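You operate a simulated robot arm through the tools that you are given. There is no shell and no other tool. Be economical: measure what you need, move in short steps, check, and stop when the job is done.

You run a simulated robot arm. Do the job below in one go: nothing can be reset, and whatever is moved stays where it is left.

JOB
Fetch the black cloth and set it in the inside of the white upper crate. Then open the middle parts drawer, fetch the grey felt pad and set it in the inside of the middle parts drawer and shut the drawer again. Then turn the knob of the tension disc on the dark bench to 4. Then press the stop button of winder e three times. Then fetch the eye from the top of the packing stand and set it on top of the small grey bobbin. Then fetch the small cream bobbin and stand it on the blue slip. Then open the washer drawer, put the green eye on the top of the packing stand away in the inside of the washer drawer and shut the drawer again. The order counts. Set down upright: small cream bobbin.

Only the result counts: the job must be done as asked and must still hold three seconds after the hand-in. Knocking over, shifting, dropping, spilling or breaking anything else fails it. Flat cloth is picked up by pressing the open fingertips on it (5 to 10 N) and closing them slowly along it; thin cloth reads only 2 to 8 mm in the jaws.

ROBOT AND FRAMES
A 7-joint arm with a two-finger parallel gripper on a trunk, on a base that drives. Base frame: it is fixed to the floor where the robot stands at the start and does not move with it; the origin is under the middle of the robot, x ahead of it, y to its left, z up. Units: cm, rad, N and s.
With the tool pointing down near the work surface it reaches from about 34 to 80 cm from the robot's upright axis, wherever it stands. Its first joint turns from -2.496 to 2.496 rad. Places, roughly: black cloth (7x6x5 cm) [50, -10, 60]; blue slip [-525, -25, 50]; eye (3x3x4 cm) [-510, -80, 60]; green eye (3x3x2 cm) [-530, -50, 60]; grey felt pad (9x12x7 cm) [600, 330, 40]; inside of the middle parts drawer [590, 460, 40]; inside of the washer drawer [-680, 150, 70]; inside of the white upper crate [-100, 10, 60]; knob of the tension disc on the dark bench [470, -120, 100]; middle parts drawer [590, 460, 40]; small cream bobbin (6x6x10 cm) [-510, -60, 60]; small grey bobbin (6x6x10 cm) [-550, -60, 60]; stop button of winder e [230, -110, 60]; washer drawer [-670, 150, 70]. Payload 1.57 kg.
Tool frame: the origin (TCP) lies between the finger pads and is the grasp point; the fingertips stand 3 cm ahead of it; z points along the fingers, y is the line along which they close. Largest opening 8 cm; finger width 1.7, thickness 1.2; the body of the gripper, 4 by 8.2 cm, starts 8 cm behind the TCP.
Orientation is that of the tool frame in the base frame, as a unit quaternion [w, x, y, z]. With the fingers straight down and closing along the base's y, the tool's x points along the base's -x, its y along +y and its z along -z.

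CONTROLS
- The arm moves only by the tool play_rows. Its argument "motion" is one flat list of numbers, 7 for each row, row after row: the shift along the tool's x, y, z in mm, then the turn, a rotation vector about the tool's x, y, z in degrees, then the closure in counts, from 0 (fully open) to 255 (shut). In form: [tx, ty, tz, wx, wy, wz, fingers, tx, ty, tz, wx, wy, wz, fingers, ...]. A call has 1 to 20 rows; each row is the pose to reach, as a shift and turn from the pose commanded when the call began, along the tool's axes at that moment. A row lasts 0.2 s, in which the tool goes at most 5 cm and 0.15 rad; a call with a longer step from one row to the next is refused whole, and so is a gripper value outside its range. Where a pose cannot be reached the arm comes as near as it can. A force on the tool above 40 N (or 10 N above the force at the start of the call, whichever is more), or a blocked arm, ends the call early, and 0.2 s more pass. Each finger travels about 4.5 cm/s and halts on what it meets, pressing with about 36 N; the grip force reading is that of the motor and also rises with nothing between the fingers. The clock runs only during rows and for 0.2 s after the last one: add rows that repeat a pose to give the fingers time. The reply holds the time, the measured pose of the TCP, the force on the tool along the base axes, the opening and the grip force, in the units named above and with some noise, with the torque about the TCP (base axes, N m) and any sound that the robot's microphone picked up, and new pictures: "show" is both (left out), scene, wrist or none.
- Cameras (640 x 400 px; columns grow to the right, rows downward): "scene" is now at [-8.52, 8.93, 103.5]; the picture's right is [-0.84, 0.54, -0.00], its down [0.41, 0.64, -0.65] and it looks along [-0.35, -0.55, -0.76] (base axes); focal length 214 px, centre (320, 200). "wrist" rides on the gripper at [7.2, -0.7, -12.2] in the tool frame; the picture's right is [0.09, 1.00, 0.00], its down [-0.84, 0.08, -0.54] and it looks along [-0.54, 0.05, 0.84] (tool axes); focal length 238 px, centre (320, 200). There is no depth. A picture from a camera that has moved, and an enlarged one, comes with that camera's place and axes in the base frame and with its lens. The place of the scene camera against the robot may be out by one fixed shift of up to 1.2 cm in any direction.
- lift_body(by): slides the trunk up (or, below 0, down) by that many cm; the arm and the scene camera ride with it, the base frame stays. It gives what a move gives, with no picture.
- base_move(legs): drives the robot by 1 to 6 legs, each [ahead, left, turn to the left] in cm, cm and rad, along the robot's own axes; the way and the turn of a leg run together, so that a leg with both is an arc; at most 150 cm and 3.142 rad a leg. The arm and the cameras ride along, it lands a little off, and it stops where it bumps. It gives what a move gives, and a new picture of the scene camera.
- turn_head(pan, tilt): turns the head with the scene camera to pan (to the left, within 2.705 rad either way) and tilt (down, from -0.506 to 1.204), counted from straight ahead of the robot. It gives what a move gives, and a new picture of the scene camera.
- zoom(camera, box): a new picture of the part [left, top, right, bottom] of that camera's present view, enlarged. No time passes.
- finish_job(): hands the job in; it is judged then, once.

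Work in short steps. Places have to be worked out from the pictures, the camera data and where the tool is seen: move nearer, look again, correct. Check each grasp and each placing, and mend what went wrong. You have 483 turns and 360 pictures in all, those below and enlarged ones among them. Open the gripper and draw the arm clear of the work before you hand the job in, unless the task says otherwise; then end with one line.

The tools are called after "Request:" by a JSON object that holds its "method" and its "body". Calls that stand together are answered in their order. play_rows: Moves the arm, as the interface text tells. Its arguments: {"type":"object","properties":{"motion":{"type":"array"},"show":{"type":"string","enum":["both","scene","wrist","none"]}},"required":["motion"]} The other tools are called the same way: lift_body (by) slides the trunk up or down; base_move (legs) drives the base; turn_head (pan, tilt) turns the head that bears the scene camera; zoom (camera, box) takes an enlarged picture of a part of a camera's view; finish_job () hands the job in.

At the start:

```text
t: 0.0
tcp_pos: [-26.13, -32.4, 79.91]
ee_rot: [0.0, -0.001, 1.0, 0.001]
ft_force: [-0.1, -0.8, 0.1]
torque: [-0.02, 0.01, 0.0]
gripper_width: 7.98
finger_force: 0.0
trunk travel left (down, up): [-15.0, 6.0]
robot x, y, heading: [-0.13, 0.2, -0.003]
head pan, tilt: [-2.143, 0.857]
```

scene: 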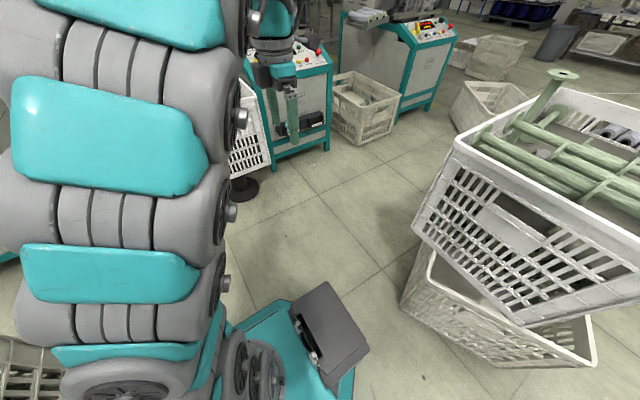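
wrist: 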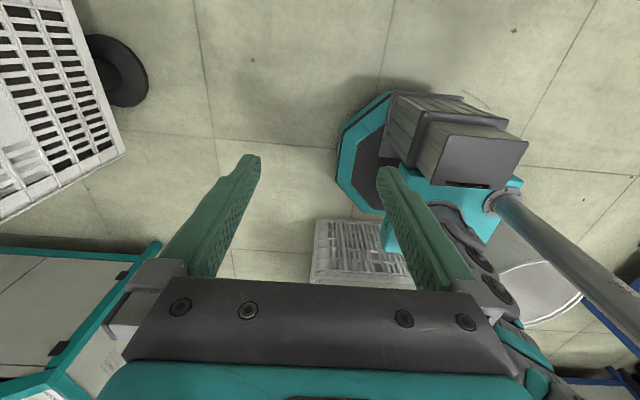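

The scene camera looks backward; I turn the head forward to look for the black cloth around [50,-10,60].

Request:
{"method": "turn_head", "body": {"pan": -0.2, "tilt": 0.75}}

```text
t: 1.9
tcp_pos: [-26.13, -32.39, 79.95]
ee_rot: [0.0, 0.0, 1.0, 0.0]
ft_force: [0.1, -0.2, 0.2]
torque: [0.04, -0.04, 0.01]
gripper_width: 7.98
finger_force: 0.1
trunk travel left (down, up): [-15.0, 6.0]
robot x, y, heading: [-0.22, -0.14, 0.001]
head pan, tilt: [-0.201, 0.75]
camera scene: at [3.81, 13.81, 104.36], right [-0.2, -0.98, 0.0], down [-0.67, 0.14, -0.73], along [0.72, -0.15, -0.68], focal length 214 px, centre (320, 200)
```

scene: 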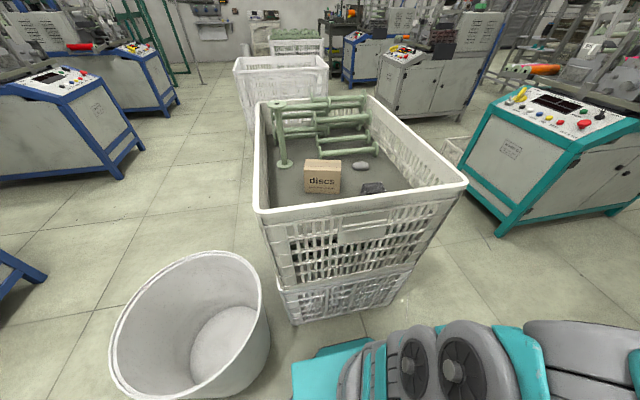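

A crate ahead holds bobbins, a box and some dark things; I zoom in.

Request:
{"method": "zoom", "body": {"camera": "scene", "box": [240, 80, 480, 230]}}

```text
2.67 times, centred on (360, 155) of scene
camera zoom: at [3.81, 13.81, 104.36], right [-0.2, -0.98, 0.0], down [-0.67, 0.14, -0.73], along [0.72, -0.15, -0.68], focal length 572 px, centre (213, 320)
```

zoom: 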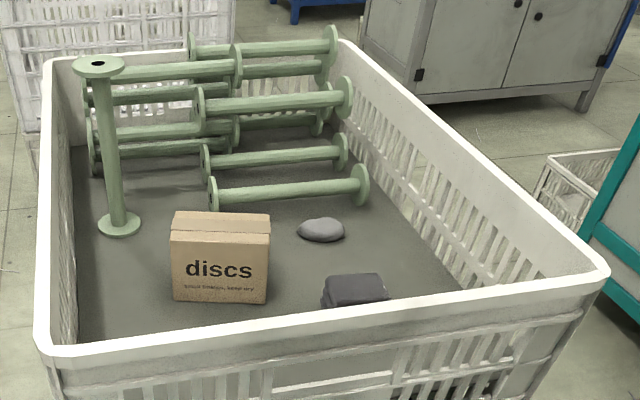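

The cloth is near the close wall of that crate, around [52,-14]. I raise the hand and swing it round the robot's right side, keeping its orientation.

Request:
{"method": "play_rows", "body": {"motion": [0, 0, -50, 0, 0, 0, 0, 0, 0, -100, 0, 0, 0, 0, 0, 0, -150, 0, 0, 0, 0, -27, -37, -150, 0, 0, 0, 0, -61, -68, -150, 0, 0, 0, 0, -103, -87, -150, 0, 0, 0, 0, -147, -101, -150, 0, 0, 0, 0, -192, -111, -150, 0, 0, 0, 0, -238, -115, -150, 0, 0, 0, 0, -284, -115, -150, 0, 0, 0, 0, -330, -111, -150, 0, 0, 0, 0, -375, -101, -150, 0, 0, 0, 0, -419, -87, -150, 0, 0, 0, 0, -461, -68, -150, 0, 0, 0, 0, -501, -45, -150, 0, 0, 0, 0, -538, -18, -150, 0, 0, 0, 0, -572, 13, -150, 0, 0, 0, 0]}}

```text
t: 5.5
tcp_pos: [24.29, -33.28, 82.11]
ee_rot: [0.0, 0.001, 1.0, 0.0]
ft_force: [0.1, 0.1, -0.5]
torque: [0.01, 0.01, 0.0]
gripper_width: 8.01
finger_force: 0.0
out of reach, approached as far as the arm can: row 1, 2, 3, 4, 5, 6, 7, 8, 9, 10, 11, 12, 13, 14, 15, 16, 17
trunk travel left (down, up): [-15.0, 6.0]
robot x, y, heading: [-0.25, 0.48, 0.005]
head pan, tilt: [-0.201, 0.75]
camera scene: at [3.82, 13.82, 104.36], right [-0.2, -0.98, 0.0], down [-0.67, 0.14, -0.73], along [0.72, -0.15, -0.68], focal length 214 px, centre (320, 200)
camera wrist: at [17.17, -33.97, 94.31], right [-0.09, 1.0, 0.0], down [0.84, 0.08, 0.54], along [0.54, 0.05, -0.84], focal length 238 px, centre (320, 200)
```

scene: 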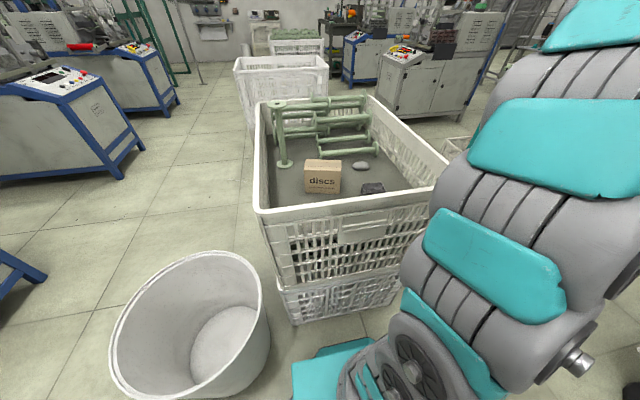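
wrist: 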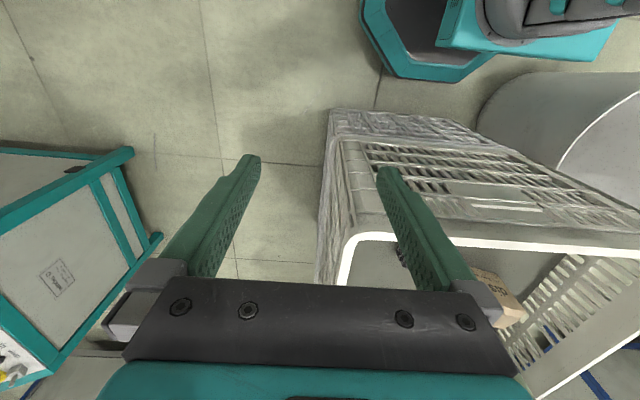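

Both views agree on a rim at z≈72 with the near wall at x≈37 and the right wall at y≈-29. I lift the trunk to clear it comfortably.

Request:
{"method": "lift_body", "body": {"by": 6}}

Request:
{"method": "play_rows", "body": {"motion": [-45, 20, 0, 0, 0, 0, 0, -90, 40, 0, 0, 0, 0, 0, -135, 60, 0, 0, 0, 0, 0, -170, 80, 0, 0, 0, 0, 0, -200, 110, 0, 0, 0, 0, 0, -210, 150, 0, 0, 0, 0, 0, -210, 190, 0, 0, 0, 0, 0]}}

```text
t: 6.5
tcp_pos: [24.41, -33.24, 87.96]
ee_rot: [0.0, 0.0, 1.0, -0.001]
ft_force: [-0.6, 0.2, 0.4]
torque: [-0.01, 0.03, 0.01]
gripper_width: 8.01
finger_force: 0.1
trunk travel left (down, up): [-21.0, 0.0]
robot x, y, heading: [-0.16, 0.16, -0.003]
head pan, tilt: [-0.201, 0.75]
```

```text
t: 8.1
tcp_pos: [45.23, -15.1, 87.62]
ee_rot: [0.001, 0.001, 1.0, 0.0]
ft_force: [0.5, -0.1, 0.4]
torque: [-0.02, -0.01, 0.0]
gripper_width: 8.01
finger_force: 0.2
out of reach, approached as far as the arm can: row 3, 4, 5, 6, 7
trunk travel left (down, up): [-21.0, 0.0]
robot x, y, heading: [0.32, -0.12, -0.001]
head pan, tilt: [-0.201, 0.75]
camera scene: at [3.82, 13.82, 110.36], right [-0.2, -0.98, 0.0], down [-0.67, 0.14, -0.73], along [0.72, -0.15, -0.68], focal length 214 px, centre (320, 200)
camera wrist: at [38.04, -15.8, 99.74], right [-0.09, 1.0, 0.0], down [0.84, 0.08, 0.54], along [0.54, 0.05, -0.84], focal length 238 px, centre (320, 200)
```

scene: 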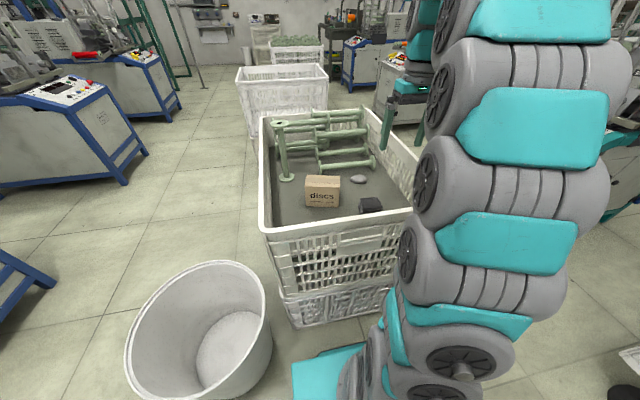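
wrist: 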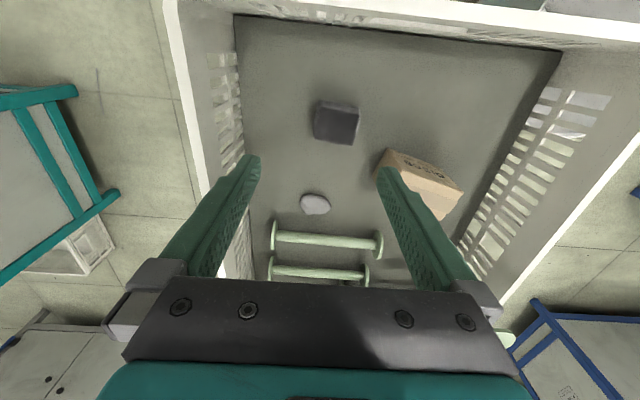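

The cloth is clearly seen in the wrist view; I zoom to determine how it lies.

Request:
{"method": "zoom", "body": {"camera": "wrist", "box": [260, 70, 420, 170]}}

```text
4.00 times, centred on (340, 120) of wrist
camera zoom: at [38.04, -15.8, 99.74], right [-0.09, 1.0, 0.0], down [0.84, 0.08, 0.54], along [0.54, 0.05, -0.84], focal length 953 px, centre (240, 520)
```

zoom: 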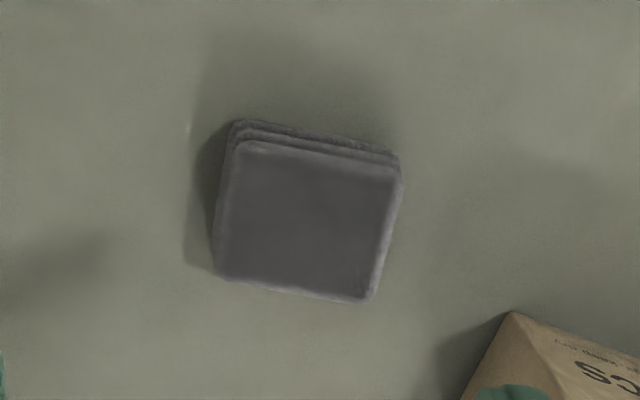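

The cloth is a folded block about 6x5.5 cm centred near (48.3,-12.2). I lower above it to check alignment.

Request:
{"method": "play_rows", "body": {"motion": [-10, 10, 40, 0, 0, 0, 0, -20, 20, 80, 0, 0, 0, 0, -30, 25, 120, 0, 0, 0, 0, -31, 29, 160, 0, 0, 0, 0, -31, 29, 160, 0, 0, 0, 0], "show": "wrist"}}

```text
t: 9.3
tcp_pos: [48.37, -12.3, 71.63]
ee_rot: [0.0, -0.001, 1.0, 0.001]
ft_force: [0.3, 0.8, -0.3]
torque: [0.02, 0.0, -0.02]
gripper_width: 7.98
finger_force: 0.0
trunk travel left (down, up): [-21.0, 0.0]
robot x, y, heading: [-0.08, 0.16, -0.006]
head pan, tilt: [-0.201, 0.75]
camera wrist: at [41.28, -13.09, 83.81], right [-0.09, 1.0, 0.0], down [0.84, 0.08, 0.54], along [0.54, 0.05, -0.84], focal length 238 px, centre (320, 200)
```

wrist: 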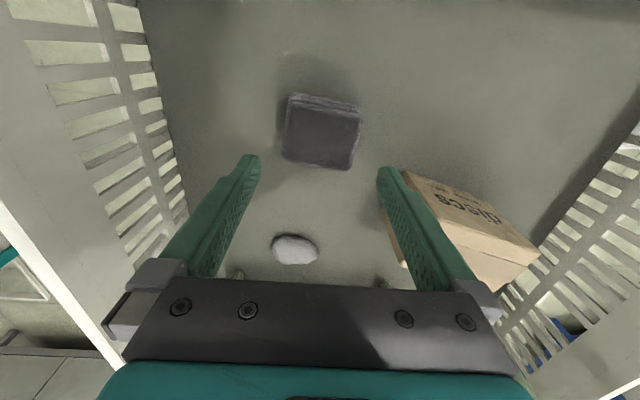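

The TCP is centred over it. I go down with the fingers on either side (tips to about z 58.5), watching the force.

Request:
{"method": "play_rows", "body": {"motion": [1, 0, 30, 0, 0, 0, 0, 1, 0, 60, 0, 0, 0, 0, 1, 0, 80, 0, 0, 0, 0, 1, 0, 95, 0, 0, 0, 0, 1, 0, 101, 0, 0, 0, 0], "show": "wrist"}}

```text
t: 10.3
tcp_pos: [48.5, -12.35, 62.99]
ee_rot: [0.004, -0.001, 1.0, 0.0]
ft_force: [-11.8, 1.2, 29.8]
torque: [1.35, 0.63, 0.52]
gripper_width: 8.04
finger_force: 0.1
trunk travel left (down, up): [-21.0, 0.0]
robot x, y, heading: [0.17, 0.14, -0.004]
head pan, tilt: [-0.201, 0.75]
stopped in row 5: the force on the tool passed its limit at 70 N (the readings are from after the stop); the commanded pose is now the measured one
camera wrist: at [41.21, -13.01, 75.11], right [-0.09, 1.0, 0.0], down [0.83, 0.08, 0.55], along [0.55, 0.05, -0.84], focal length 238 px, centre (320, 200)
```

wrist: 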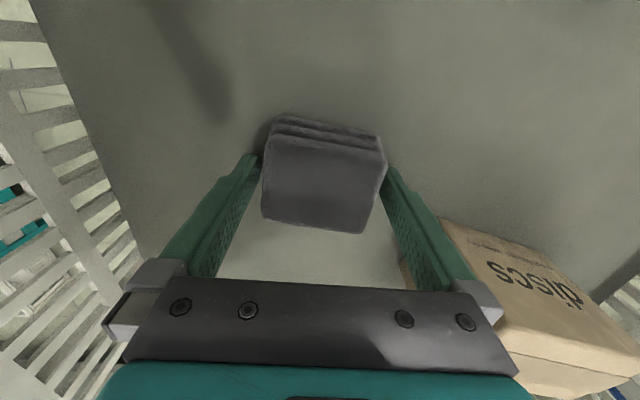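

The tips stopped at z≈60, which reads like the crate floor under one finger. The cloth lies between the fingers, so I rise 4 mm and close slowly.

Request:
{"method": "play_rows", "body": {"motion": [0, 0, -4, 0, 0, 0, 0, 0, 0, -4, 0, 0, 0, 20, 0, 0, -4, 0, 0, 0, 60, 0, 0, -4, 0, 0, 0, 100, 0, 0, -4, 0, 0, 0, 140, 0, 0, -4, 0, 0, 0, 180, 0, 0, -4, 0, 0, 0, 220, 0, 0, -4, 0, 0, 0, 255, 0, 0, -4, 0, 0, 0, 255], "show": "wrist"}}

```text
t: 12.3
tcp_pos: [48.64, -12.33, 63.1]
ee_rot: [0.002, 0.0, 1.0, 0.0]
ft_force: [0.1, 0.2, -0.6]
torque: [0.02, 0.02, 0.01]
gripper_width: 6.86
finger_force: 36.0
trunk travel left (down, up): [-21.0, 0.0]
robot x, y, heading: [0.09, 0.02, 0.002]
head pan, tilt: [-0.201, 0.75]
camera wrist: at [41.33, -13.05, 75.25], right [-0.09, 1.0, 0.0], down [0.83, 0.08, 0.55], along [0.54, 0.05, -0.84], focal length 238 px, centre (320, 200)
```

wrist: 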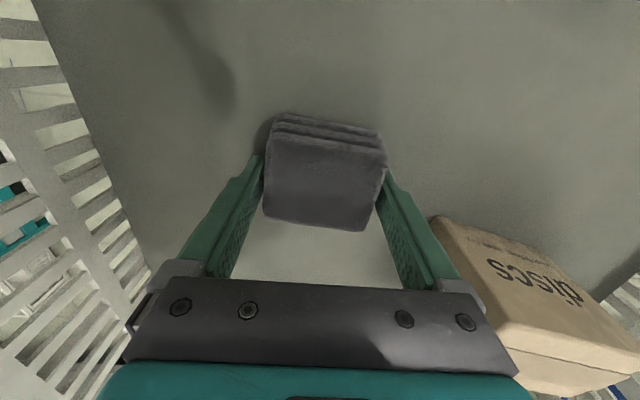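

Gripped at 6.9 cm. I lift straight up and check.

Request:
{"method": "play_rows", "body": {"motion": [0, 0, -20, 0, 0, 0, 255, 0, 0, -50, 0, 0, 0, 255, 0, 0, -100, 0, 0, 0, 255, 0, 0, -150, 0, 0, 0, 255, 0, 0, -200, 0, 0, 0, 255, 0, 0, -240, 0, 0, 0, 255], "show": "both"}}

```text
t: 13.7
tcp_pos: [48.69, -12.12, 86.98]
ee_rot: [0.004, 0.0, 1.0, -0.001]
ft_force: [-0.4, 1.1, -0.2]
torque: [0.01, -0.01, 0.01]
gripper_width: 6.84
finger_force: 36.0
trunk travel left (down, up): [-21.0, 0.0]
robot x, y, heading: [0.11, -0.02, -0.001]
head pan, tilt: [-0.201, 0.75]
camera scene: at [3.83, 13.82, 110.36], right [-0.2, -0.98, 0.0], down [-0.67, 0.14, -0.73], along [0.72, -0.15, -0.68], focal length 214 px, centre (320, 200)
camera wrist: at [41.42, -12.92, 99.11], right [-0.09, 1.0, 0.0], down [0.83, 0.08, 0.55], along [0.55, 0.05, -0.84], focal length 238 px, centre (320, 200)
```

scene: 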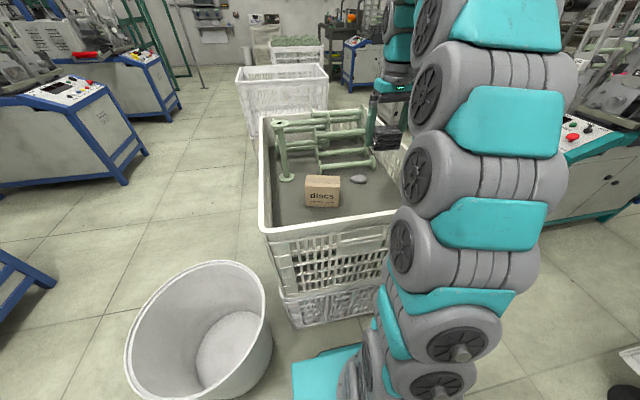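
wrist: 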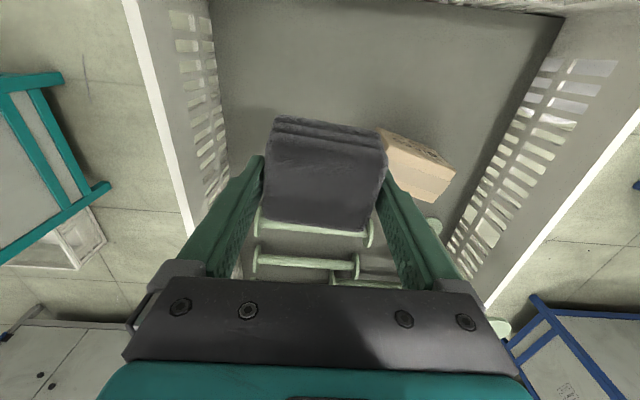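

Cloth is held. I turn the head to look at the rear crate.

Request:
{"method": "turn_head", "body": {"pan": -2.7, "tilt": 0.7}}

Request:
{"method": "turn_head", "body": {"pan": 2.0, "tilt": 0.7}}

```text
t: 16.0
tcp_pos: [48.69, -12.28, 86.91]
ee_rot: [0.003, 0.001, 1.0, 0.0]
ft_force: [0.1, 0.0, -0.3]
torque: [0.02, 0.01, 0.0]
gripper_width: 6.84
finger_force: 35.9
trunk travel left (down, up): [-21.0, 0.0]
robot x, y, heading: [-0.29, -0.03, 0.002]
head pan, tilt: [-2.7, 0.7]
camera scene: at [-11.97, 11.84, 110.78], right [-0.43, 0.9, 0.0], down [0.58, 0.28, -0.77], along [-0.69, -0.33, -0.64], focal length 214 px, centre (320, 200)
```

scene: 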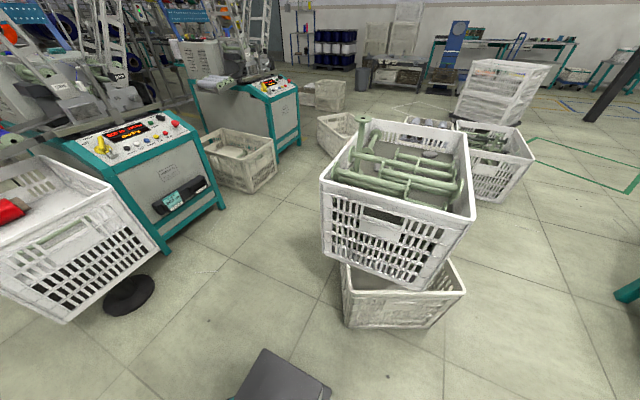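

```text
t: 19.7
tcp_pos: [48.62, -12.27, 86.91]
ee_rot: [0.002, 0.0, 1.0, 0.0]
ft_force: [0.7, 0.3, -0.4]
torque: [-0.02, 0.03, 0.02]
gripper_width: 6.79
finger_force: 36.2
trunk travel left (down, up): [-21.0, 0.0]
robot x, y, heading: [-0.17, 0.19, 0.0]
head pan, tilt: [2.0, 0.7]
camera scene: at [-7.83, 23.2, 110.78], right [0.91, 0.42, 0.0], down [0.27, -0.59, -0.76], along [-0.32, 0.7, -0.64], focal length 214 px, centre (320, 200)
```

scene: 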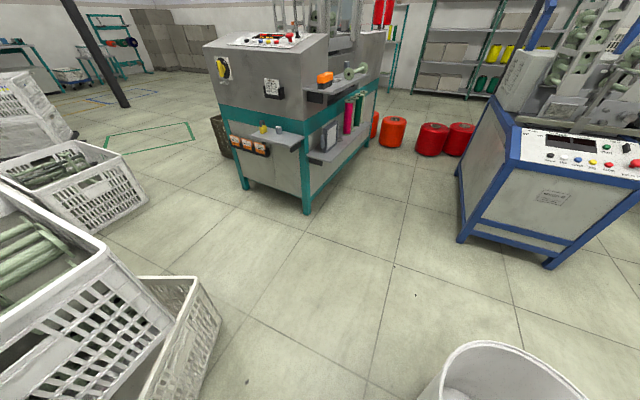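

The white upper crate's near wall is at about x=-63, y from -11 to 30. I back off a little and turn the base around to face it.

Request:
{"method": "base_move", "body": {"legs": [[-8, 0, 0], [0, 0, -3.14]]}}

Request:
{"method": "turn_head", "body": {"pan": 0.15, "tilt": 0.7}}

```text
t: 28.0
tcp_pos: [-56.83, 11.08, 86.88]
ee_rot: [-0.001, 1.0, 0.012, -0.003]
ft_force: [0.2, 0.5, -0.8]
torque: [0.01, 0.01, 0.01]
gripper_width: 6.75
finger_force: 36.5
trunk travel left (down, up): [-21.0, 0.0]
robot x, y, heading: [-7.72, 0.19, -3.119]
head pan, tilt: [2.0, 0.7]
camera scene: at [1.87, -22.04, 110.78], right [-0.9, -0.44, 0.0], down [-0.28, 0.58, -0.76], along [0.33, -0.69, -0.64], focal length 214 px, centre (320, 200)
```

scene: 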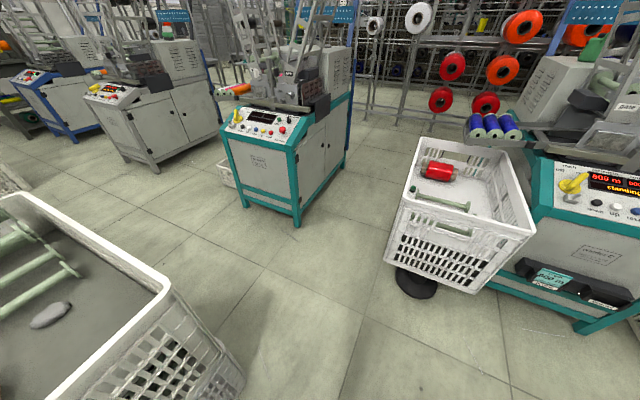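

```text
t: 29.9
tcp_pos: [-56.81, 10.94, 86.91]
ee_rot: [-0.001, 1.0, 0.012, -0.003]
ft_force: [0.1, -0.1, -1.0]
torque: [0.04, -0.01, 0.01]
gripper_width: 6.75
finger_force: 35.6
trunk travel left (down, up): [-21.0, 0.0]
robot x, y, heading: [-7.92, -0.23, -3.117]
head pan, tilt: [0.15, 0.7]
camera scene: at [-10.22, -15.88, 110.78], right [-0.17, 0.98, 0.0], down [0.63, 0.11, -0.76], along [-0.75, -0.13, -0.64], focal length 214 px, centre (320, 200)
```

scene: 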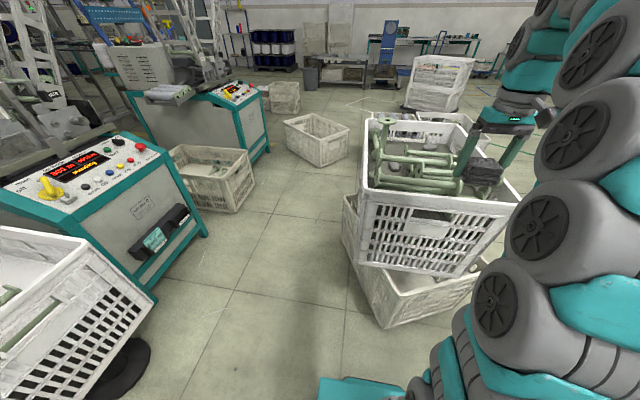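

Now facing the crate. I move the hand over it to look inside with the wrist camera.

Request:
{"method": "play_rows", "body": {"motion": [-40, 0, 0, 0, 0, 0, 255, -80, 0, 0, 0, 0, 0, 255, -120, 0, 0, 0, 0, 0, 255, -120, 0, 0, 0, 0, 0, 255], "show": "wrist"}}

Request:
{"method": "zoom", "body": {"camera": "scene", "box": [340, 100, 540, 225]}}

```text
t: 30.9
tcp_pos: [-65.29, 10.34, 83.11]
ee_rot: [0.0, 1.0, 0.013, -0.004]
ft_force: [0.8, -0.5, -0.9]
torque: [0.0, -0.02, 0.0]
gripper_width: 6.72
finger_force: 36.4
out of reach, approached as far as the arm can: row 1, 2, 3, 4
trunk travel left (down, up): [-21.0, 0.0]
robot x, y, heading: [-8.02, -0.09, -3.117]
head pan, tilt: [0.15, 0.7]
camera wrist: at [-58.0, 11.17, 95.12], right [0.12, -0.99, 0.0], down [-0.83, -0.1, 0.55], along [-0.54, -0.06, -0.84], focal length 238 px, centre (320, 200)
```

wrist: 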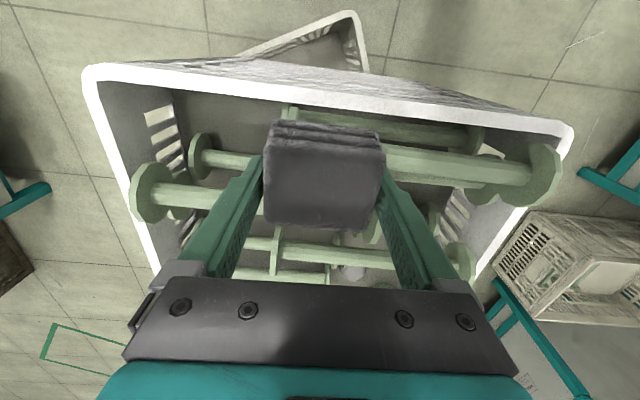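

```text
3.20 times, centred on (440, 162) of scene
camera zoom: at [-10.23, -15.87, 110.78], right [-0.17, 0.98, 0.0], down [0.63, 0.11, -0.76], along [-0.75, -0.13, -0.64], focal length 686 px, centre (-64, 320)
```

zoom: 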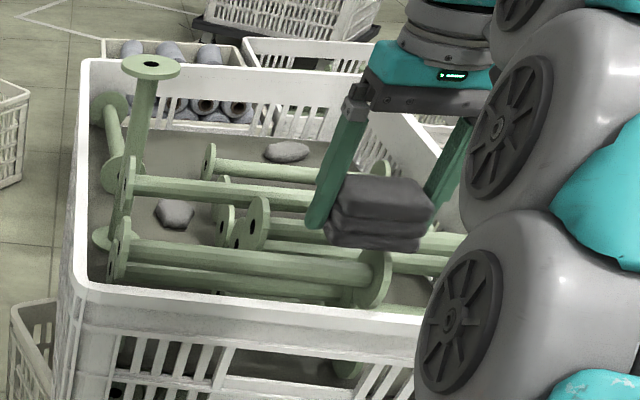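

The near part is full of bobbins; the far floor looks clearer, reachable from the crate's left side. I pull the arm in and up, then drive round to that side.

Request:
{"method": "play_rows", "body": {"motion": [45, 0, -20, 0, 0, 0, 255, 90, 20, -40, 0, 0, 0, 255, 135, 40, -45, 0, 0, 0, 255, 180, 70, -45, 0, 0, 0, 255, 180, 90, -45, 0, 0, 0, 255], "show": "none"}}

Request:
{"method": "base_move", "body": {"legs": [[0, 30, 0], [45, 23, 0], [35, 0, 0]]}}

```text
refused: row 2 steps farther than a row can; nothing moved
```

```text
t: 37.4
tcp_pos: [-144.34, -43.29, 82.97]
ee_rot: [-0.001, 1.0, 0.008, -0.004]
ft_force: [0.5, 0.4, -1.0]
torque: [0.0, -0.01, 0.0]
gripper_width: 6.73
finger_force: 36.4
trunk travel left (down, up): [-21.0, 0.0]
robot x, y, heading: [-86.99, -54.28, -3.122]
head pan, tilt: [0.15, 0.7]
camera scene: at [-89.55, -70.06, 110.78], right [-0.16, 0.99, 0.0], down [0.64, 0.11, -0.76], along [-0.75, -0.13, -0.64], focal length 214 px, centre (320, 200)
```

scene: 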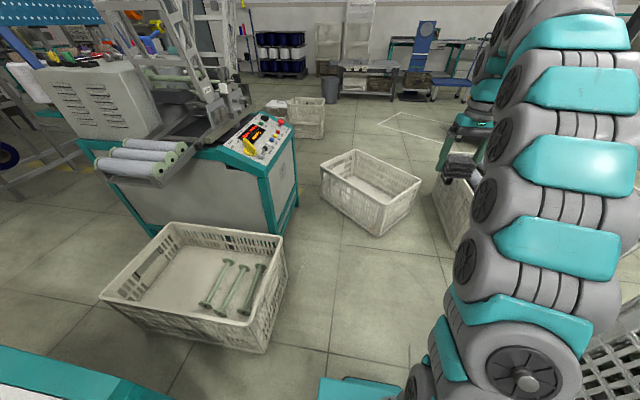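

The drive went through though the retract was refused. I now retract the arm in smaller steps.

Request:
{"method": "play_rows", "body": {"motion": [42, 0, -20, 0, 0, 0, 255, 84, 10, -40, 0, 0, 0, 255, 126, 20, -42, 0, 0, 0, 255, 165, 40, -42, 0, 0, 0, 255, 185, 60, -42, 0, 0, 0, 255, 190, 60, -42, 0, 0, 0, 255], "show": "none"}}

Request:
{"method": "base_move", "body": {"legs": [[0, 0, -1.59]]}}

Request:
{"method": "turn_head", "body": {"pan": -0.05, "tilt": 0.8}}

```text
t: 38.8
tcp_pos: [-125.27, -49.04, 87.0]
ee_rot: [-0.001, 1.0, 0.008, -0.004]
ft_force: [-0.4, -0.4, -0.7]
torque: [0.01, -0.03, 0.0]
gripper_width: 6.71
finger_force: 36.5
trunk travel left (down, up): [-21.0, 0.0]
robot x, y, heading: [-87.04, -53.83, -3.124]
head pan, tilt: [0.15, 0.7]
```

```text
t: 43.0
tcp_pos: [-81.14, -16.16, 87.05]
ee_rot: [0.003, -0.705, 0.709, 0.002]
ft_force: [0.9, -0.3, -0.4]
torque: [0.01, -0.01, 0.01]
gripper_width: 6.73
finger_force: 35.6
trunk travel left (down, up): [-21.0, 0.0]
robot x, y, heading: [-86.73, -54.15, 1.562]
head pan, tilt: [0.15, 0.7]
camera scene: at [-102.63, -50.21, 110.78], right [0.99, 0.14, 0.0], down [0.09, -0.64, -0.76], along [-0.11, 0.76, -0.64], focal length 214 px, centre (320, 200)
```

scene: 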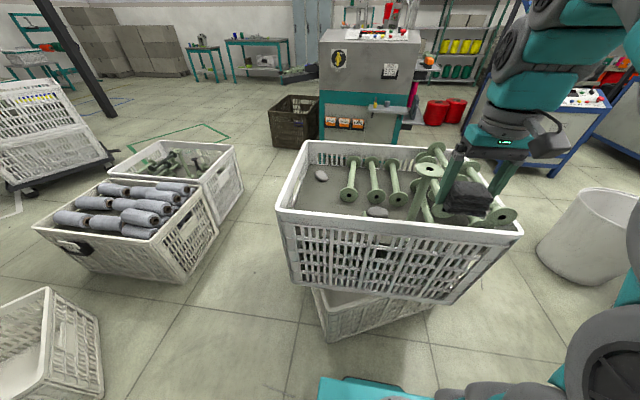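

```text
t: 43.8
tcp_pos: [-81.11, -16.16, 87.04]
ee_rot: [0.003, -0.705, 0.71, 0.002]
ft_force: [0.3, 0.7, -0.9]
torque: [0.02, 0.02, -0.02]
gripper_width: 6.74
finger_force: 35.8
trunk travel left (down, up): [-21.0, 0.0]
robot x, y, heading: [-87.27, -54.37, 1.563]
head pan, tilt: [-0.051, 0.799]
camera scene: at [-100.96, -50.56, 109.96], right [1.0, -0.06, 0.0], down [-0.04, -0.72, -0.7], along [0.04, 0.7, -0.72], focal length 214 px, centre (320, 200)
```

scene: 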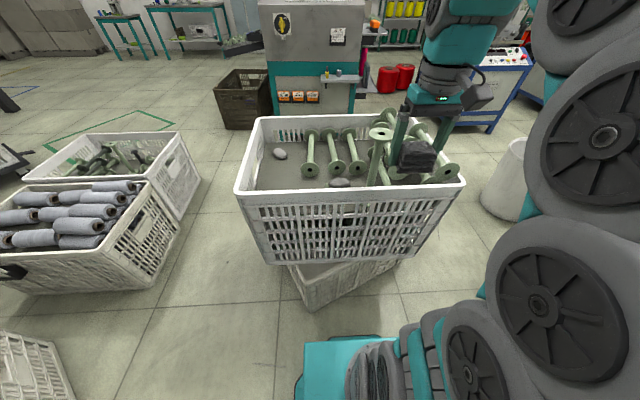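

Request:
{"method": "zoom", "body": {"camera": "scene", "box": [224, 100, 480, 260]}}

```text
2.50 times, centred on (352, 180) of scene
camera zoom: at [-100.96, -50.56, 109.96], right [1.0, -0.06, 0.0], down [-0.04, -0.72, -0.7], along [0.04, 0.7, -0.72], focal length 536 px, centre (240, 250)
```

zoom: 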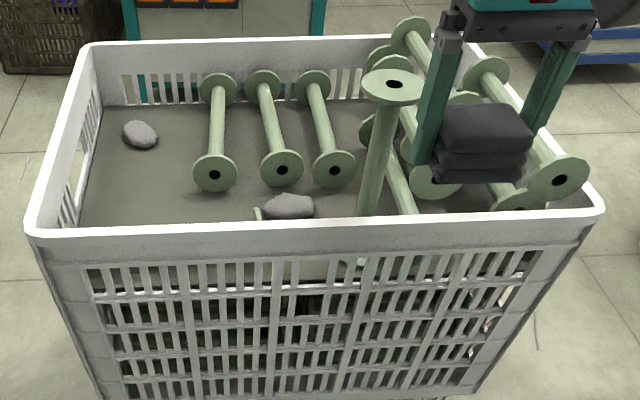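

Free floor is at about (-112, 5) at the left end. I move left outside the crate first, away from the upright bobbin at (-82,1), then over the rim.

Request:
{"method": "play_rows", "body": {"motion": [0, 48, 0, 0, 0, 0, 255, 0, 96, 0, 0, 0, 0, 255, 0, 144, 0, 0, 0, 0, 255, 0, 192, 0, 0, 0, 0, 255, 0, 240, 0, 0, 0, 0, 255, 0, 288, 0, 0, 0, 0, 255, 0, 310, 10, 0, 0, 0, 255, -40, 310, 20, 0, 0, 0, 255, -80, 310, 30, 0, 0, 0, 255, -120, 310, 40, 0, 0, 0, 255, -160, 310, 50, 0, 0, 0, 255, -200, 310, 55, 0, 0, 0, 255, -220, 310, 60, 0, 0, 0, 255], "show": "both"}}

```text
t: 46.6
tcp_pos: [-111.11, 2.55, 80.69]
ee_rot: [0.003, -0.704, 0.71, 0.002]
ft_force: [0.2, 0.4, -1.0]
torque: [-0.01, 0.0, 0.0]
gripper_width: 6.73
finger_force: 36.1
out of reach, approached as far as the arm can: row 12, 13
trunk travel left (down, up): [-21.0, 0.0]
robot x, y, heading: [-87.28, -54.13, 1.568]
head pan, tilt: [-0.051, 0.799]
camera scene: at [-100.96, -50.55, 109.96], right [1.0, -0.06, 0.0], down [-0.04, -0.72, -0.7], along [0.04, 0.7, -0.72], focal length 214 px, centre (320, 200)
camera wrist: at [-110.66, -4.77, 92.72], right [-1.0, -0.08, 0.0], down [-0.07, 0.83, 0.55], along [-0.04, 0.55, -0.84], focal length 238 px, centre (320, 200)
```

scene: 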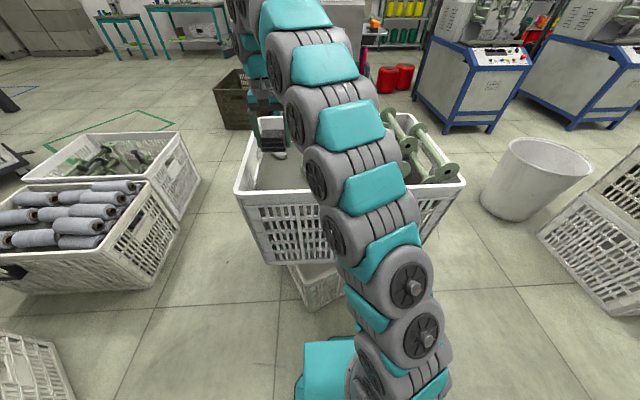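
wrist: 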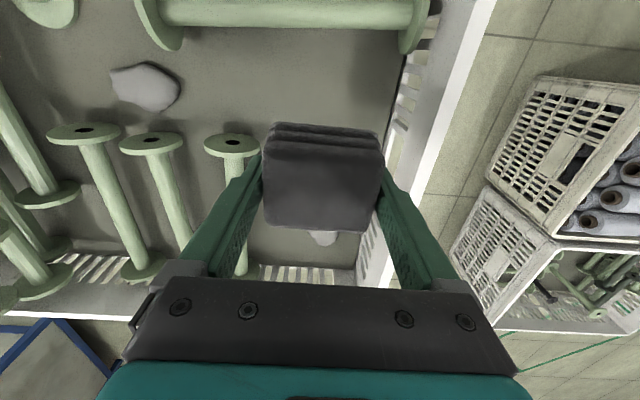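

Space for the cloth is around (-112.4, 4.5): wall at -121, nearest bobbin flange at -105. I lower in there toward the floor.

Request:
{"method": "play_rows", "body": {"motion": [-10, 13, 30, 0, 0, 0, 255, -20, 13, 60, 0, 0, 0, 255, -20, 13, 90, 0, 0, 0, 255, -20, 13, 120, 0, 0, 0, 255, -20, 13, 140, 0, 0, 0, 255, -20, 13, 140, 0, 0, 0, 255], "show": "both"}}

```text
t: 48.0
tcp_pos: [-112.67, 4.83, 66.96]
ee_rot: [0.006, -0.704, 0.71, 0.007]
ft_force: [2.6, -9.2, 20.8]
torque: [-0.45, -0.87, -0.31]
gripper_width: 6.72
finger_force: 35.8
trunk travel left (down, up): [-21.0, 0.0]
robot x, y, heading: [-87.03, -53.84, 1.561]
head pan, tilt: [-0.051, 0.799]
stopped in row 6: the force on the tool passed its limit at 42 N (the readings are from after the stop); the commanded pose is now the measured one
camera scene: at [-100.93, -50.66, 109.97], right [1.0, -0.06, 0.0], down [-0.04, -0.72, -0.7], along [0.04, 0.7, -0.72], focal length 214 px, centre (320, 200)
camera wrist: at [-112.05, -2.64, 79.06], right [-1.0, -0.09, 0.0], down [-0.07, 0.83, 0.56], along [-0.05, 0.55, -0.83], focal length 238 px, centre (320, 200)
```

scene: 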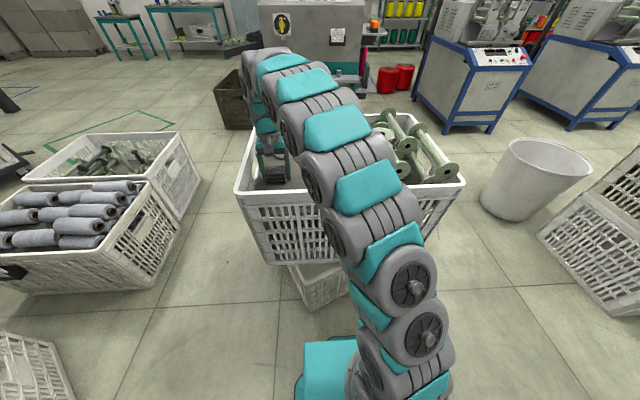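
wrist: 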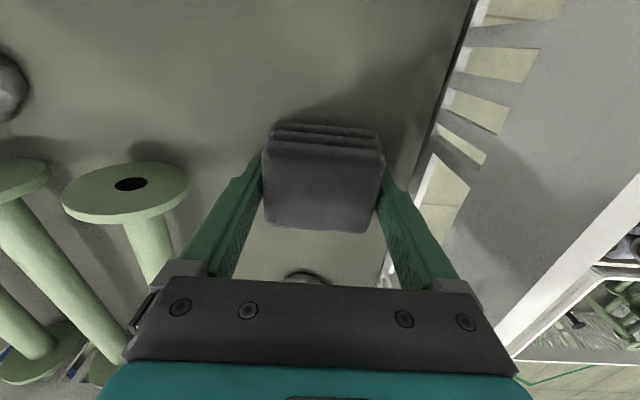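

Contact at TCP z≈67, higher than in the first crate. I zoom in to see whether the cloth rests on the floor.

Request:
{"method": "zoom", "body": {"camera": "scene", "box": [224, 120, 352, 200]}}

Request:
{"method": "zoom", "body": {"camera": "wrist", "box": [180, 80, 460, 255]}}

```text
5.00 times, centred on (288, 160) of scene
camera zoom: at [-100.93, -50.66, 109.97], right [1.0, -0.06, 0.0], down [-0.04, -0.72, -0.7], along [0.04, 0.7, -0.72], focal length 1072 px, centre (480, 400)
```

zoom: 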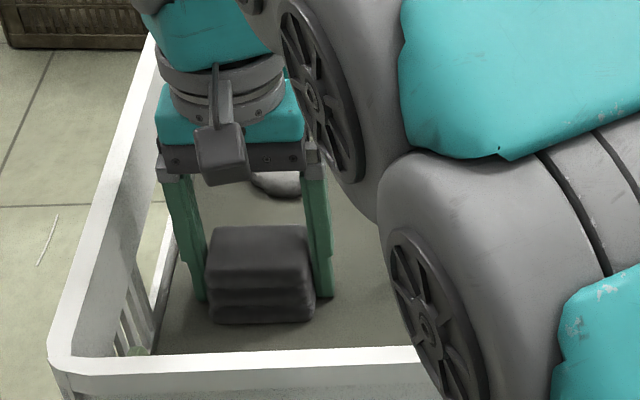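

```text
2.29 times, centred on (320, 168) of wrist
camera zoom: at [-112.05, -2.64, 79.06], right [-1.0, -0.09, 0.0], down [-0.07, 0.83, 0.56], along [-0.05, 0.55, -0.83], focal length 545 px, centre (320, 274)
```

zoom: 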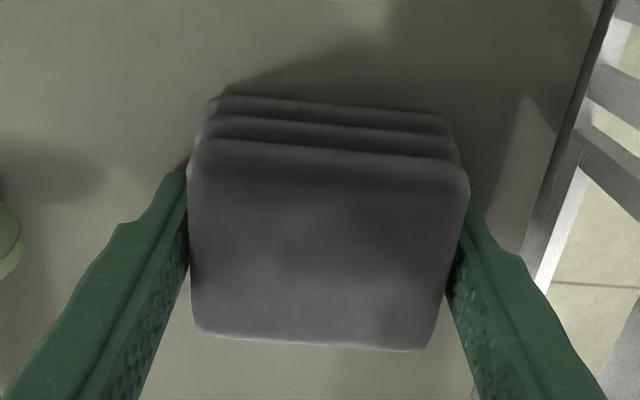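

The cloth rests on the floor with clear space around. I open and rise.

Request:
{"method": "play_rows", "body": {"motion": [0, 0, 0, 0, 0, 0, 100, 0, 0, 0, 0, 0, 0, 0, 0, 0, 0, 0, 0, 0, 0, 0, 0, 0, 0, 0, 0, 0, 0, 0, -20, 0, 0, 0, 0, 0, 0, -60, 0, 0, 0, 0, 0, 0, -100, 0, 0, 0, 0, 0, 0, -140, 0, 0, 0, 0], "show": "wrist"}}

```text
t: 49.8
tcp_pos: [-112.85, 4.83, 78.93]
ee_rot: [0.004, -0.704, 0.71, 0.006]
ft_force: [0.2, -0.2, 0.4]
torque: [-0.01, -0.05, -0.02]
gripper_width: 8.01
finger_force: 0.1
out of reach, approached as far as the arm can: row 8
trunk travel left (down, up): [-21.0, 0.0]
robot x, y, heading: [-87.08, -54.08, 1.561]
head pan, tilt: [-0.051, 0.799]
camera wrist: at [-112.19, -2.65, 90.92], right [-1.0, -0.08, 0.0], down [-0.07, 0.83, 0.55], along [-0.05, 0.55, -0.83], focal length 238 px, centre (320, 200)
```

wrist: 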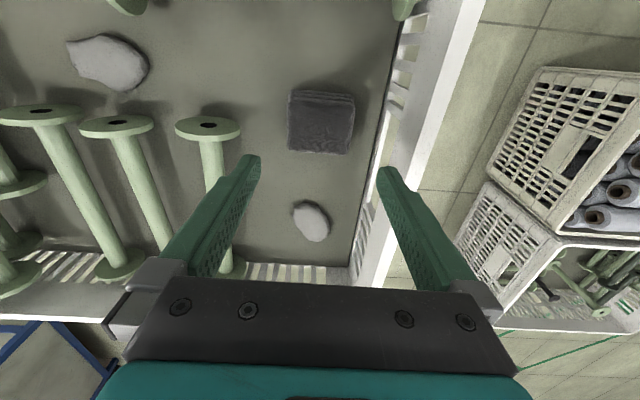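

Cloth is in place. I retract the arm from over the crate and drive back to the start area, then look ahead along +x.

Request:
{"method": "play_rows", "body": {"motion": [40, 0, -10, 0, 0, 0, 0, 80, -20, -20, 0, 0, 0, 0, 120, -40, -40, 0, 0, 0, 0, 160, -60, -60, 0, 0, 0, 0, 190, -90, -80, 0, 0, 0, 0, 200, -130, -80, 0, 0, 0, 0, 200, -170, -80, 0, 0, 0, 0, 200, -210, -80, 0, 0, 0, 0], "show": "none"}}

Request:
{"method": "base_move", "body": {"legs": [[0, -35, 0], [23, -45, 0], [26, 0, 0], [0, 0, -1.56]]}}

Request:
{"method": "turn_head", "body": {"pan": 0.5, "tilt": 0.35}}

```text
t: 51.6
tcp_pos: [-91.85, -15.52, 86.58]
ee_rot: [0.005, -0.705, 0.709, 0.006]
ft_force: [-0.2, -0.3, 0.3]
torque: [0.04, -0.01, 0.04]
gripper_width: 8.01
finger_force: 0.0
trunk travel left (down, up): [-21.0, 0.0]
robot x, y, heading: [-87.07, -53.96, 1.567]
head pan, tilt: [-0.051, 0.799]
```

```text
t: 61.8
tcp_pos: [32.8, -0.12, 86.63]
ee_rot: [0.007, 0.0, 1.0, 0.001]
ft_force: [0.5, -0.2, -0.7]
torque: [-0.01, -0.02, 0.0]
gripper_width: 8.0
finger_force: 0.2
trunk travel left (down, up): [-21.0, 0.0]
robot x, y, heading: [-5.91, -4.77, -0.003]
head pan, tilt: [-0.051, 0.799]
camera scene: at [-2.14, 9.82, 109.96], right [-0.05, -1.0, 0.0], down [-0.72, 0.04, -0.7], along [0.7, -0.04, -0.72], focal length 214 px, centre (320, 200)
```

scene: 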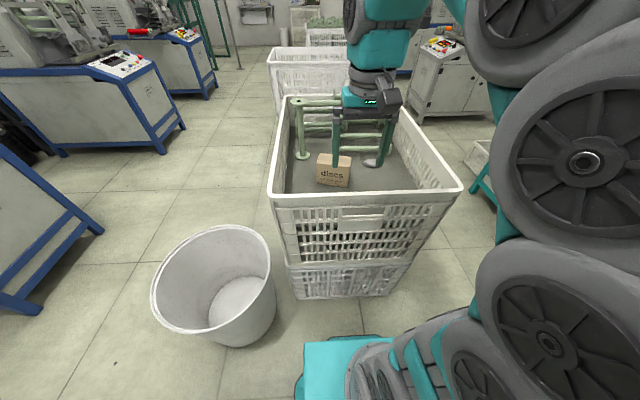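

```text
t: 62.7
tcp_pos: [32.74, 0.02, 86.55]
ee_rot: [0.007, -0.001, 1.0, 0.001]
ft_force: [0.3, 0.3, -0.8]
torque: [-0.04, -0.01, 0.0]
gripper_width: 7.99
finger_force: 0.1
trunk travel left (down, up): [-21.0, 0.0]
robot x, y, heading: [-5.7, -5.38, 0.005]
head pan, tilt: [0.499, 0.351]
camera scene: at [-2.02, 14.68, 113.92], right [0.48, -0.88, 0.0], down [-0.3, -0.16, -0.94], along [0.82, 0.45, -0.34], focal length 214 px, centre (320, 200)
```

scene: 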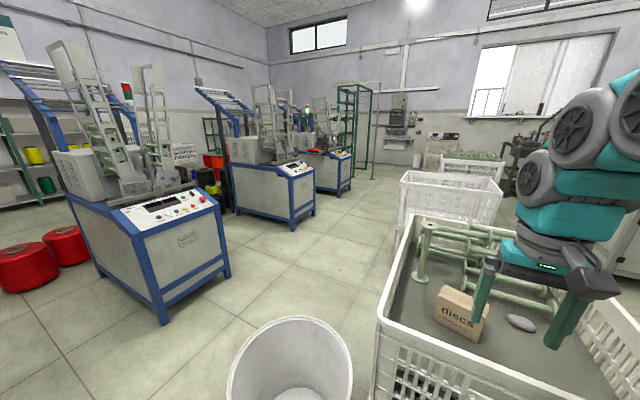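

There's an aisle between the blue winders (y>140) and the crates/tub (y<70). I back a bit, strafe to y≈105 and drive ahead along it.

Request:
{"method": "base_move", "body": {"legs": [[-11, 0, 0], [0, 110, 0], [150, 0, 0], [80, 0, 0]]}}

```text
t: 80.2
tcp_pos: [253.9, 108.26, 86.5]
ee_rot: [0.007, 0.003, 1.0, 0.001]
ft_force: [-0.4, -0.1, -0.6]
torque: [0.01, -0.04, 0.03]
gripper_width: 8.0
finger_force: 0.0
trunk travel left (down, up): [-21.0, 0.0]
robot x, y, heading: [215.39, 103.45, -0.009]
head pan, tilt: [0.499, 0.351]
camera scene: at [219.28, 123.46, 113.92], right [0.47, -0.88, 0.0], down [-0.3, -0.16, -0.94], along [0.83, 0.44, -0.34], focal length 214 px, centre (320, 200)
```

scene: 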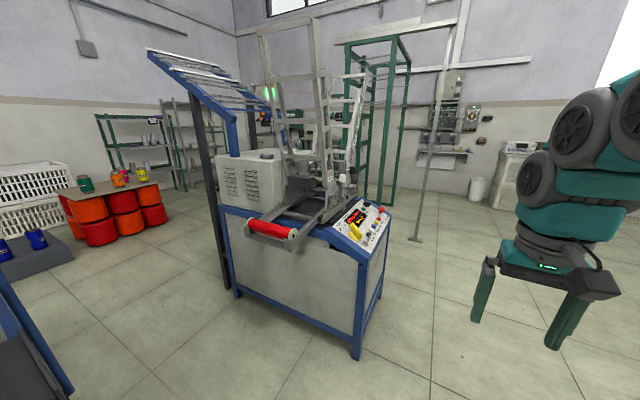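

I go on past the last blue winder (pole foot at about (436,128)) and look to the left toward the drawers.

Request:
{"method": "base_move", "body": {"legs": [[120, -8, 0], [45, 0, 0]]}}

Request:
{"method": "turn_head", "body": {"pan": 1.0, "tilt": 0.3}}

```text
t: 88.7
tcp_pos: [420.28, 99.06, 86.65]
ee_rot: [0.006, 0.006, 1.0, 0.002]
ft_force: [-0.2, 0.7, 0.6]
torque: [0.01, -0.01, 0.02]
gripper_width: 7.98
finger_force: 0.1
trunk travel left (down, up): [-21.0, 0.0]
robot x, y, heading: [382.03, 94.53, -0.015]
head pan, tilt: [0.499, 0.351]
camera scene: at [385.85, 114.32, 113.92], right [0.47, -0.88, 0.0], down [-0.3, -0.16, -0.94], along [0.83, 0.44, -0.34], focal length 214 px, centre (320, 200)
```

scene: 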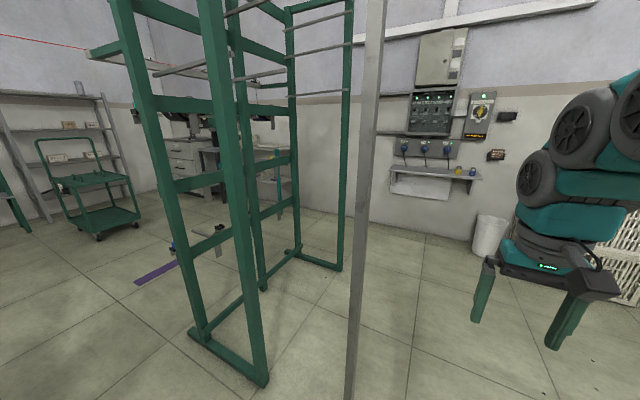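

```text
t: 89.6
tcp_pos: [420.46, 99.0, 86.59]
ee_rot: [0.007, 0.007, 1.0, 0.0]
ft_force: [-0.5, 0.1, 0.2]
torque: [0.01, 0.03, 0.03]
gripper_width: 7.99
finger_force: 0.1
trunk travel left (down, up): [-21.0, 0.0]
robot x, y, heading: [381.69, 94.59, -0.018]
head pan, tilt: [1.0, 0.3]
camera scene: at [382.78, 117.76, 114.39], right [0.83, -0.55, 0.0], down [-0.16, -0.25, -0.96], along [0.53, 0.8, -0.3], focal length 214 px, centre (320, 200)
```

scene: 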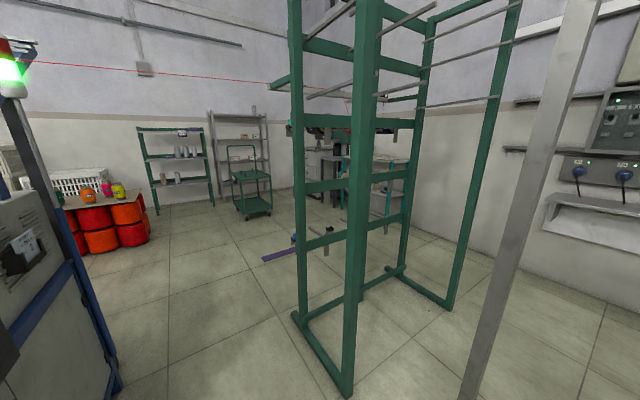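

A narrow corridor (x 350–430) leads between the blue winder and the green frame. I turn to face +y and drive through.

Request:
{"method": "base_move", "body": {"legs": [[0, 0, 1.588], [0, -7, 0], [130, 0, 0], [30, 0, 0]]}}

Request:
{"method": "turn_head", "body": {"pan": -0.7, "tilt": 0.4}}

```text
t: 102.2
tcp_pos: [380.23, 291.26, 86.65]
ee_rot: [-0.004, 0.714, -0.7, -0.005]
ft_force: [-0.2, -0.7, -0.4]
torque: [-0.03, -0.02, -0.01]
gripper_width: 8.01
finger_force: 0.1
trunk travel left (down, up): [-21.0, 0.0]
robot x, y, heading: [386.39, 252.87, 1.587]
head pan, tilt: [1.0, 0.3]
camera scene: at [363.97, 252.77, 114.39], right [0.52, 0.85, 0.0], down [0.25, -0.15, -0.96], along [-0.81, 0.5, -0.3], focal length 214 px, centre (320, 200)
```

scene: 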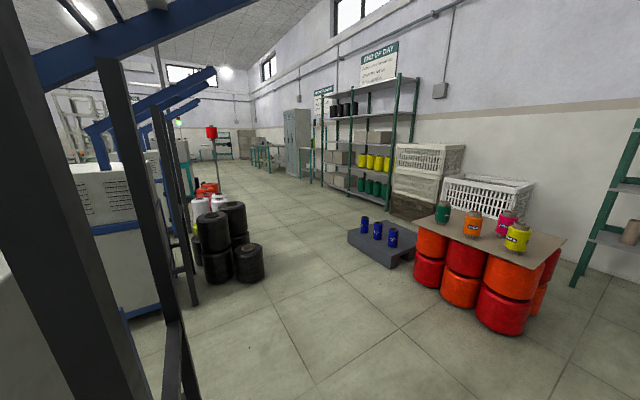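

```text
t: 103.9
tcp_pos: [380.18, 291.23, 86.5]
ee_rot: [-0.004, 0.715, -0.699, -0.005]
ft_force: [-0.8, -0.7, 0.2]
torque: [0.01, 0.0, 0.02]
gripper_width: 8.02
finger_force: 0.1
trunk travel left (down, up): [-21.0, 0.0]
robot x, y, heading: [386.26, 253.04, 1.594]
head pan, tilt: [-0.7, 0.4]
camera scene: at [377.75, 255.1, 113.47], right [0.78, -0.63, 0.0], down [-0.24, -0.3, -0.92], along [0.58, 0.72, -0.39], focal length 214 px, centre (320, 200)
```

scene: 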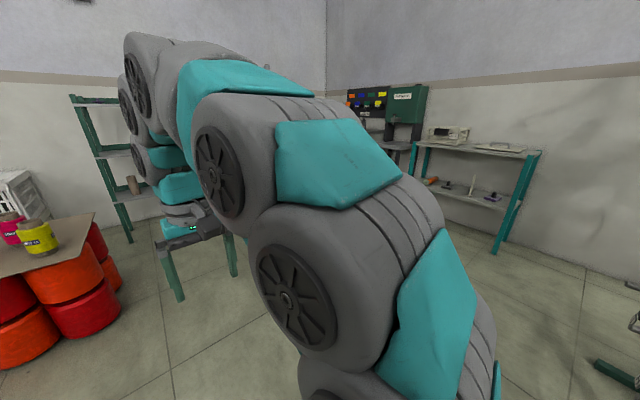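

The arm is in the way; I turn the base to the right and look around.

Request:
{"method": "base_move", "body": {"legs": [[20, 0, -0.8]]}}

Request:
{"method": "turn_head", "body": {"pan": 0.2, "tilt": 0.5}}

```text
t: 106.4
tcp_pos: [417.05, 301.96, 86.61]
ee_rot: [0.007, -0.385, 0.923, 0.003]
ft_force: [-0.3, 0.3, 0.3]
torque: [-0.05, -0.01, 0.01]
gripper_width: 8.01
finger_force: 0.0
trunk travel left (down, up): [-21.0, 0.0]
robot x, y, heading: [393.45, 270.76, 0.788]
head pan, tilt: [-0.7, 0.4]
camera scene: at [389.16, 279.23, 113.47], right [0.09, -1.0, 0.0], down [-0.39, -0.04, -0.92], along [0.92, 0.08, -0.39], focal length 214 px, centre (320, 200)
```

scene: 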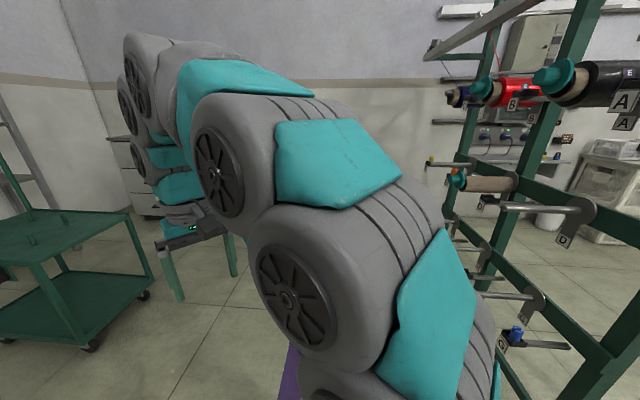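

```text
t: 107.6
tcp_pos: [417.07, 301.97, 86.58]
ee_rot: [0.006, -0.385, 0.923, 0.004]
ft_force: [-0.1, 0.8, 1.1]
torque: [0.0, -0.04, -0.02]
gripper_width: 8.0
finger_force: 0.0
trunk travel left (down, up): [-21.0, 0.0]
robot x, y, heading: [393.75, 270.86, 0.79]
head pan, tilt: [0.201, 0.499]
camera scene: at [384.93, 286.01, 112.55], right [0.84, -0.55, 0.0], down [-0.26, -0.4, -0.88], along [0.48, 0.73, -0.48], focal length 214 px, centre (320, 200)
```

scene: 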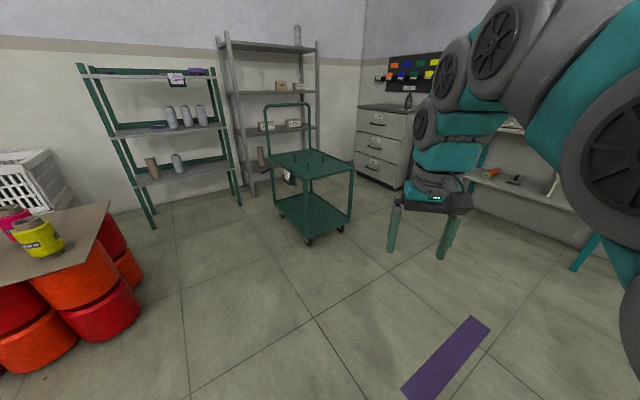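

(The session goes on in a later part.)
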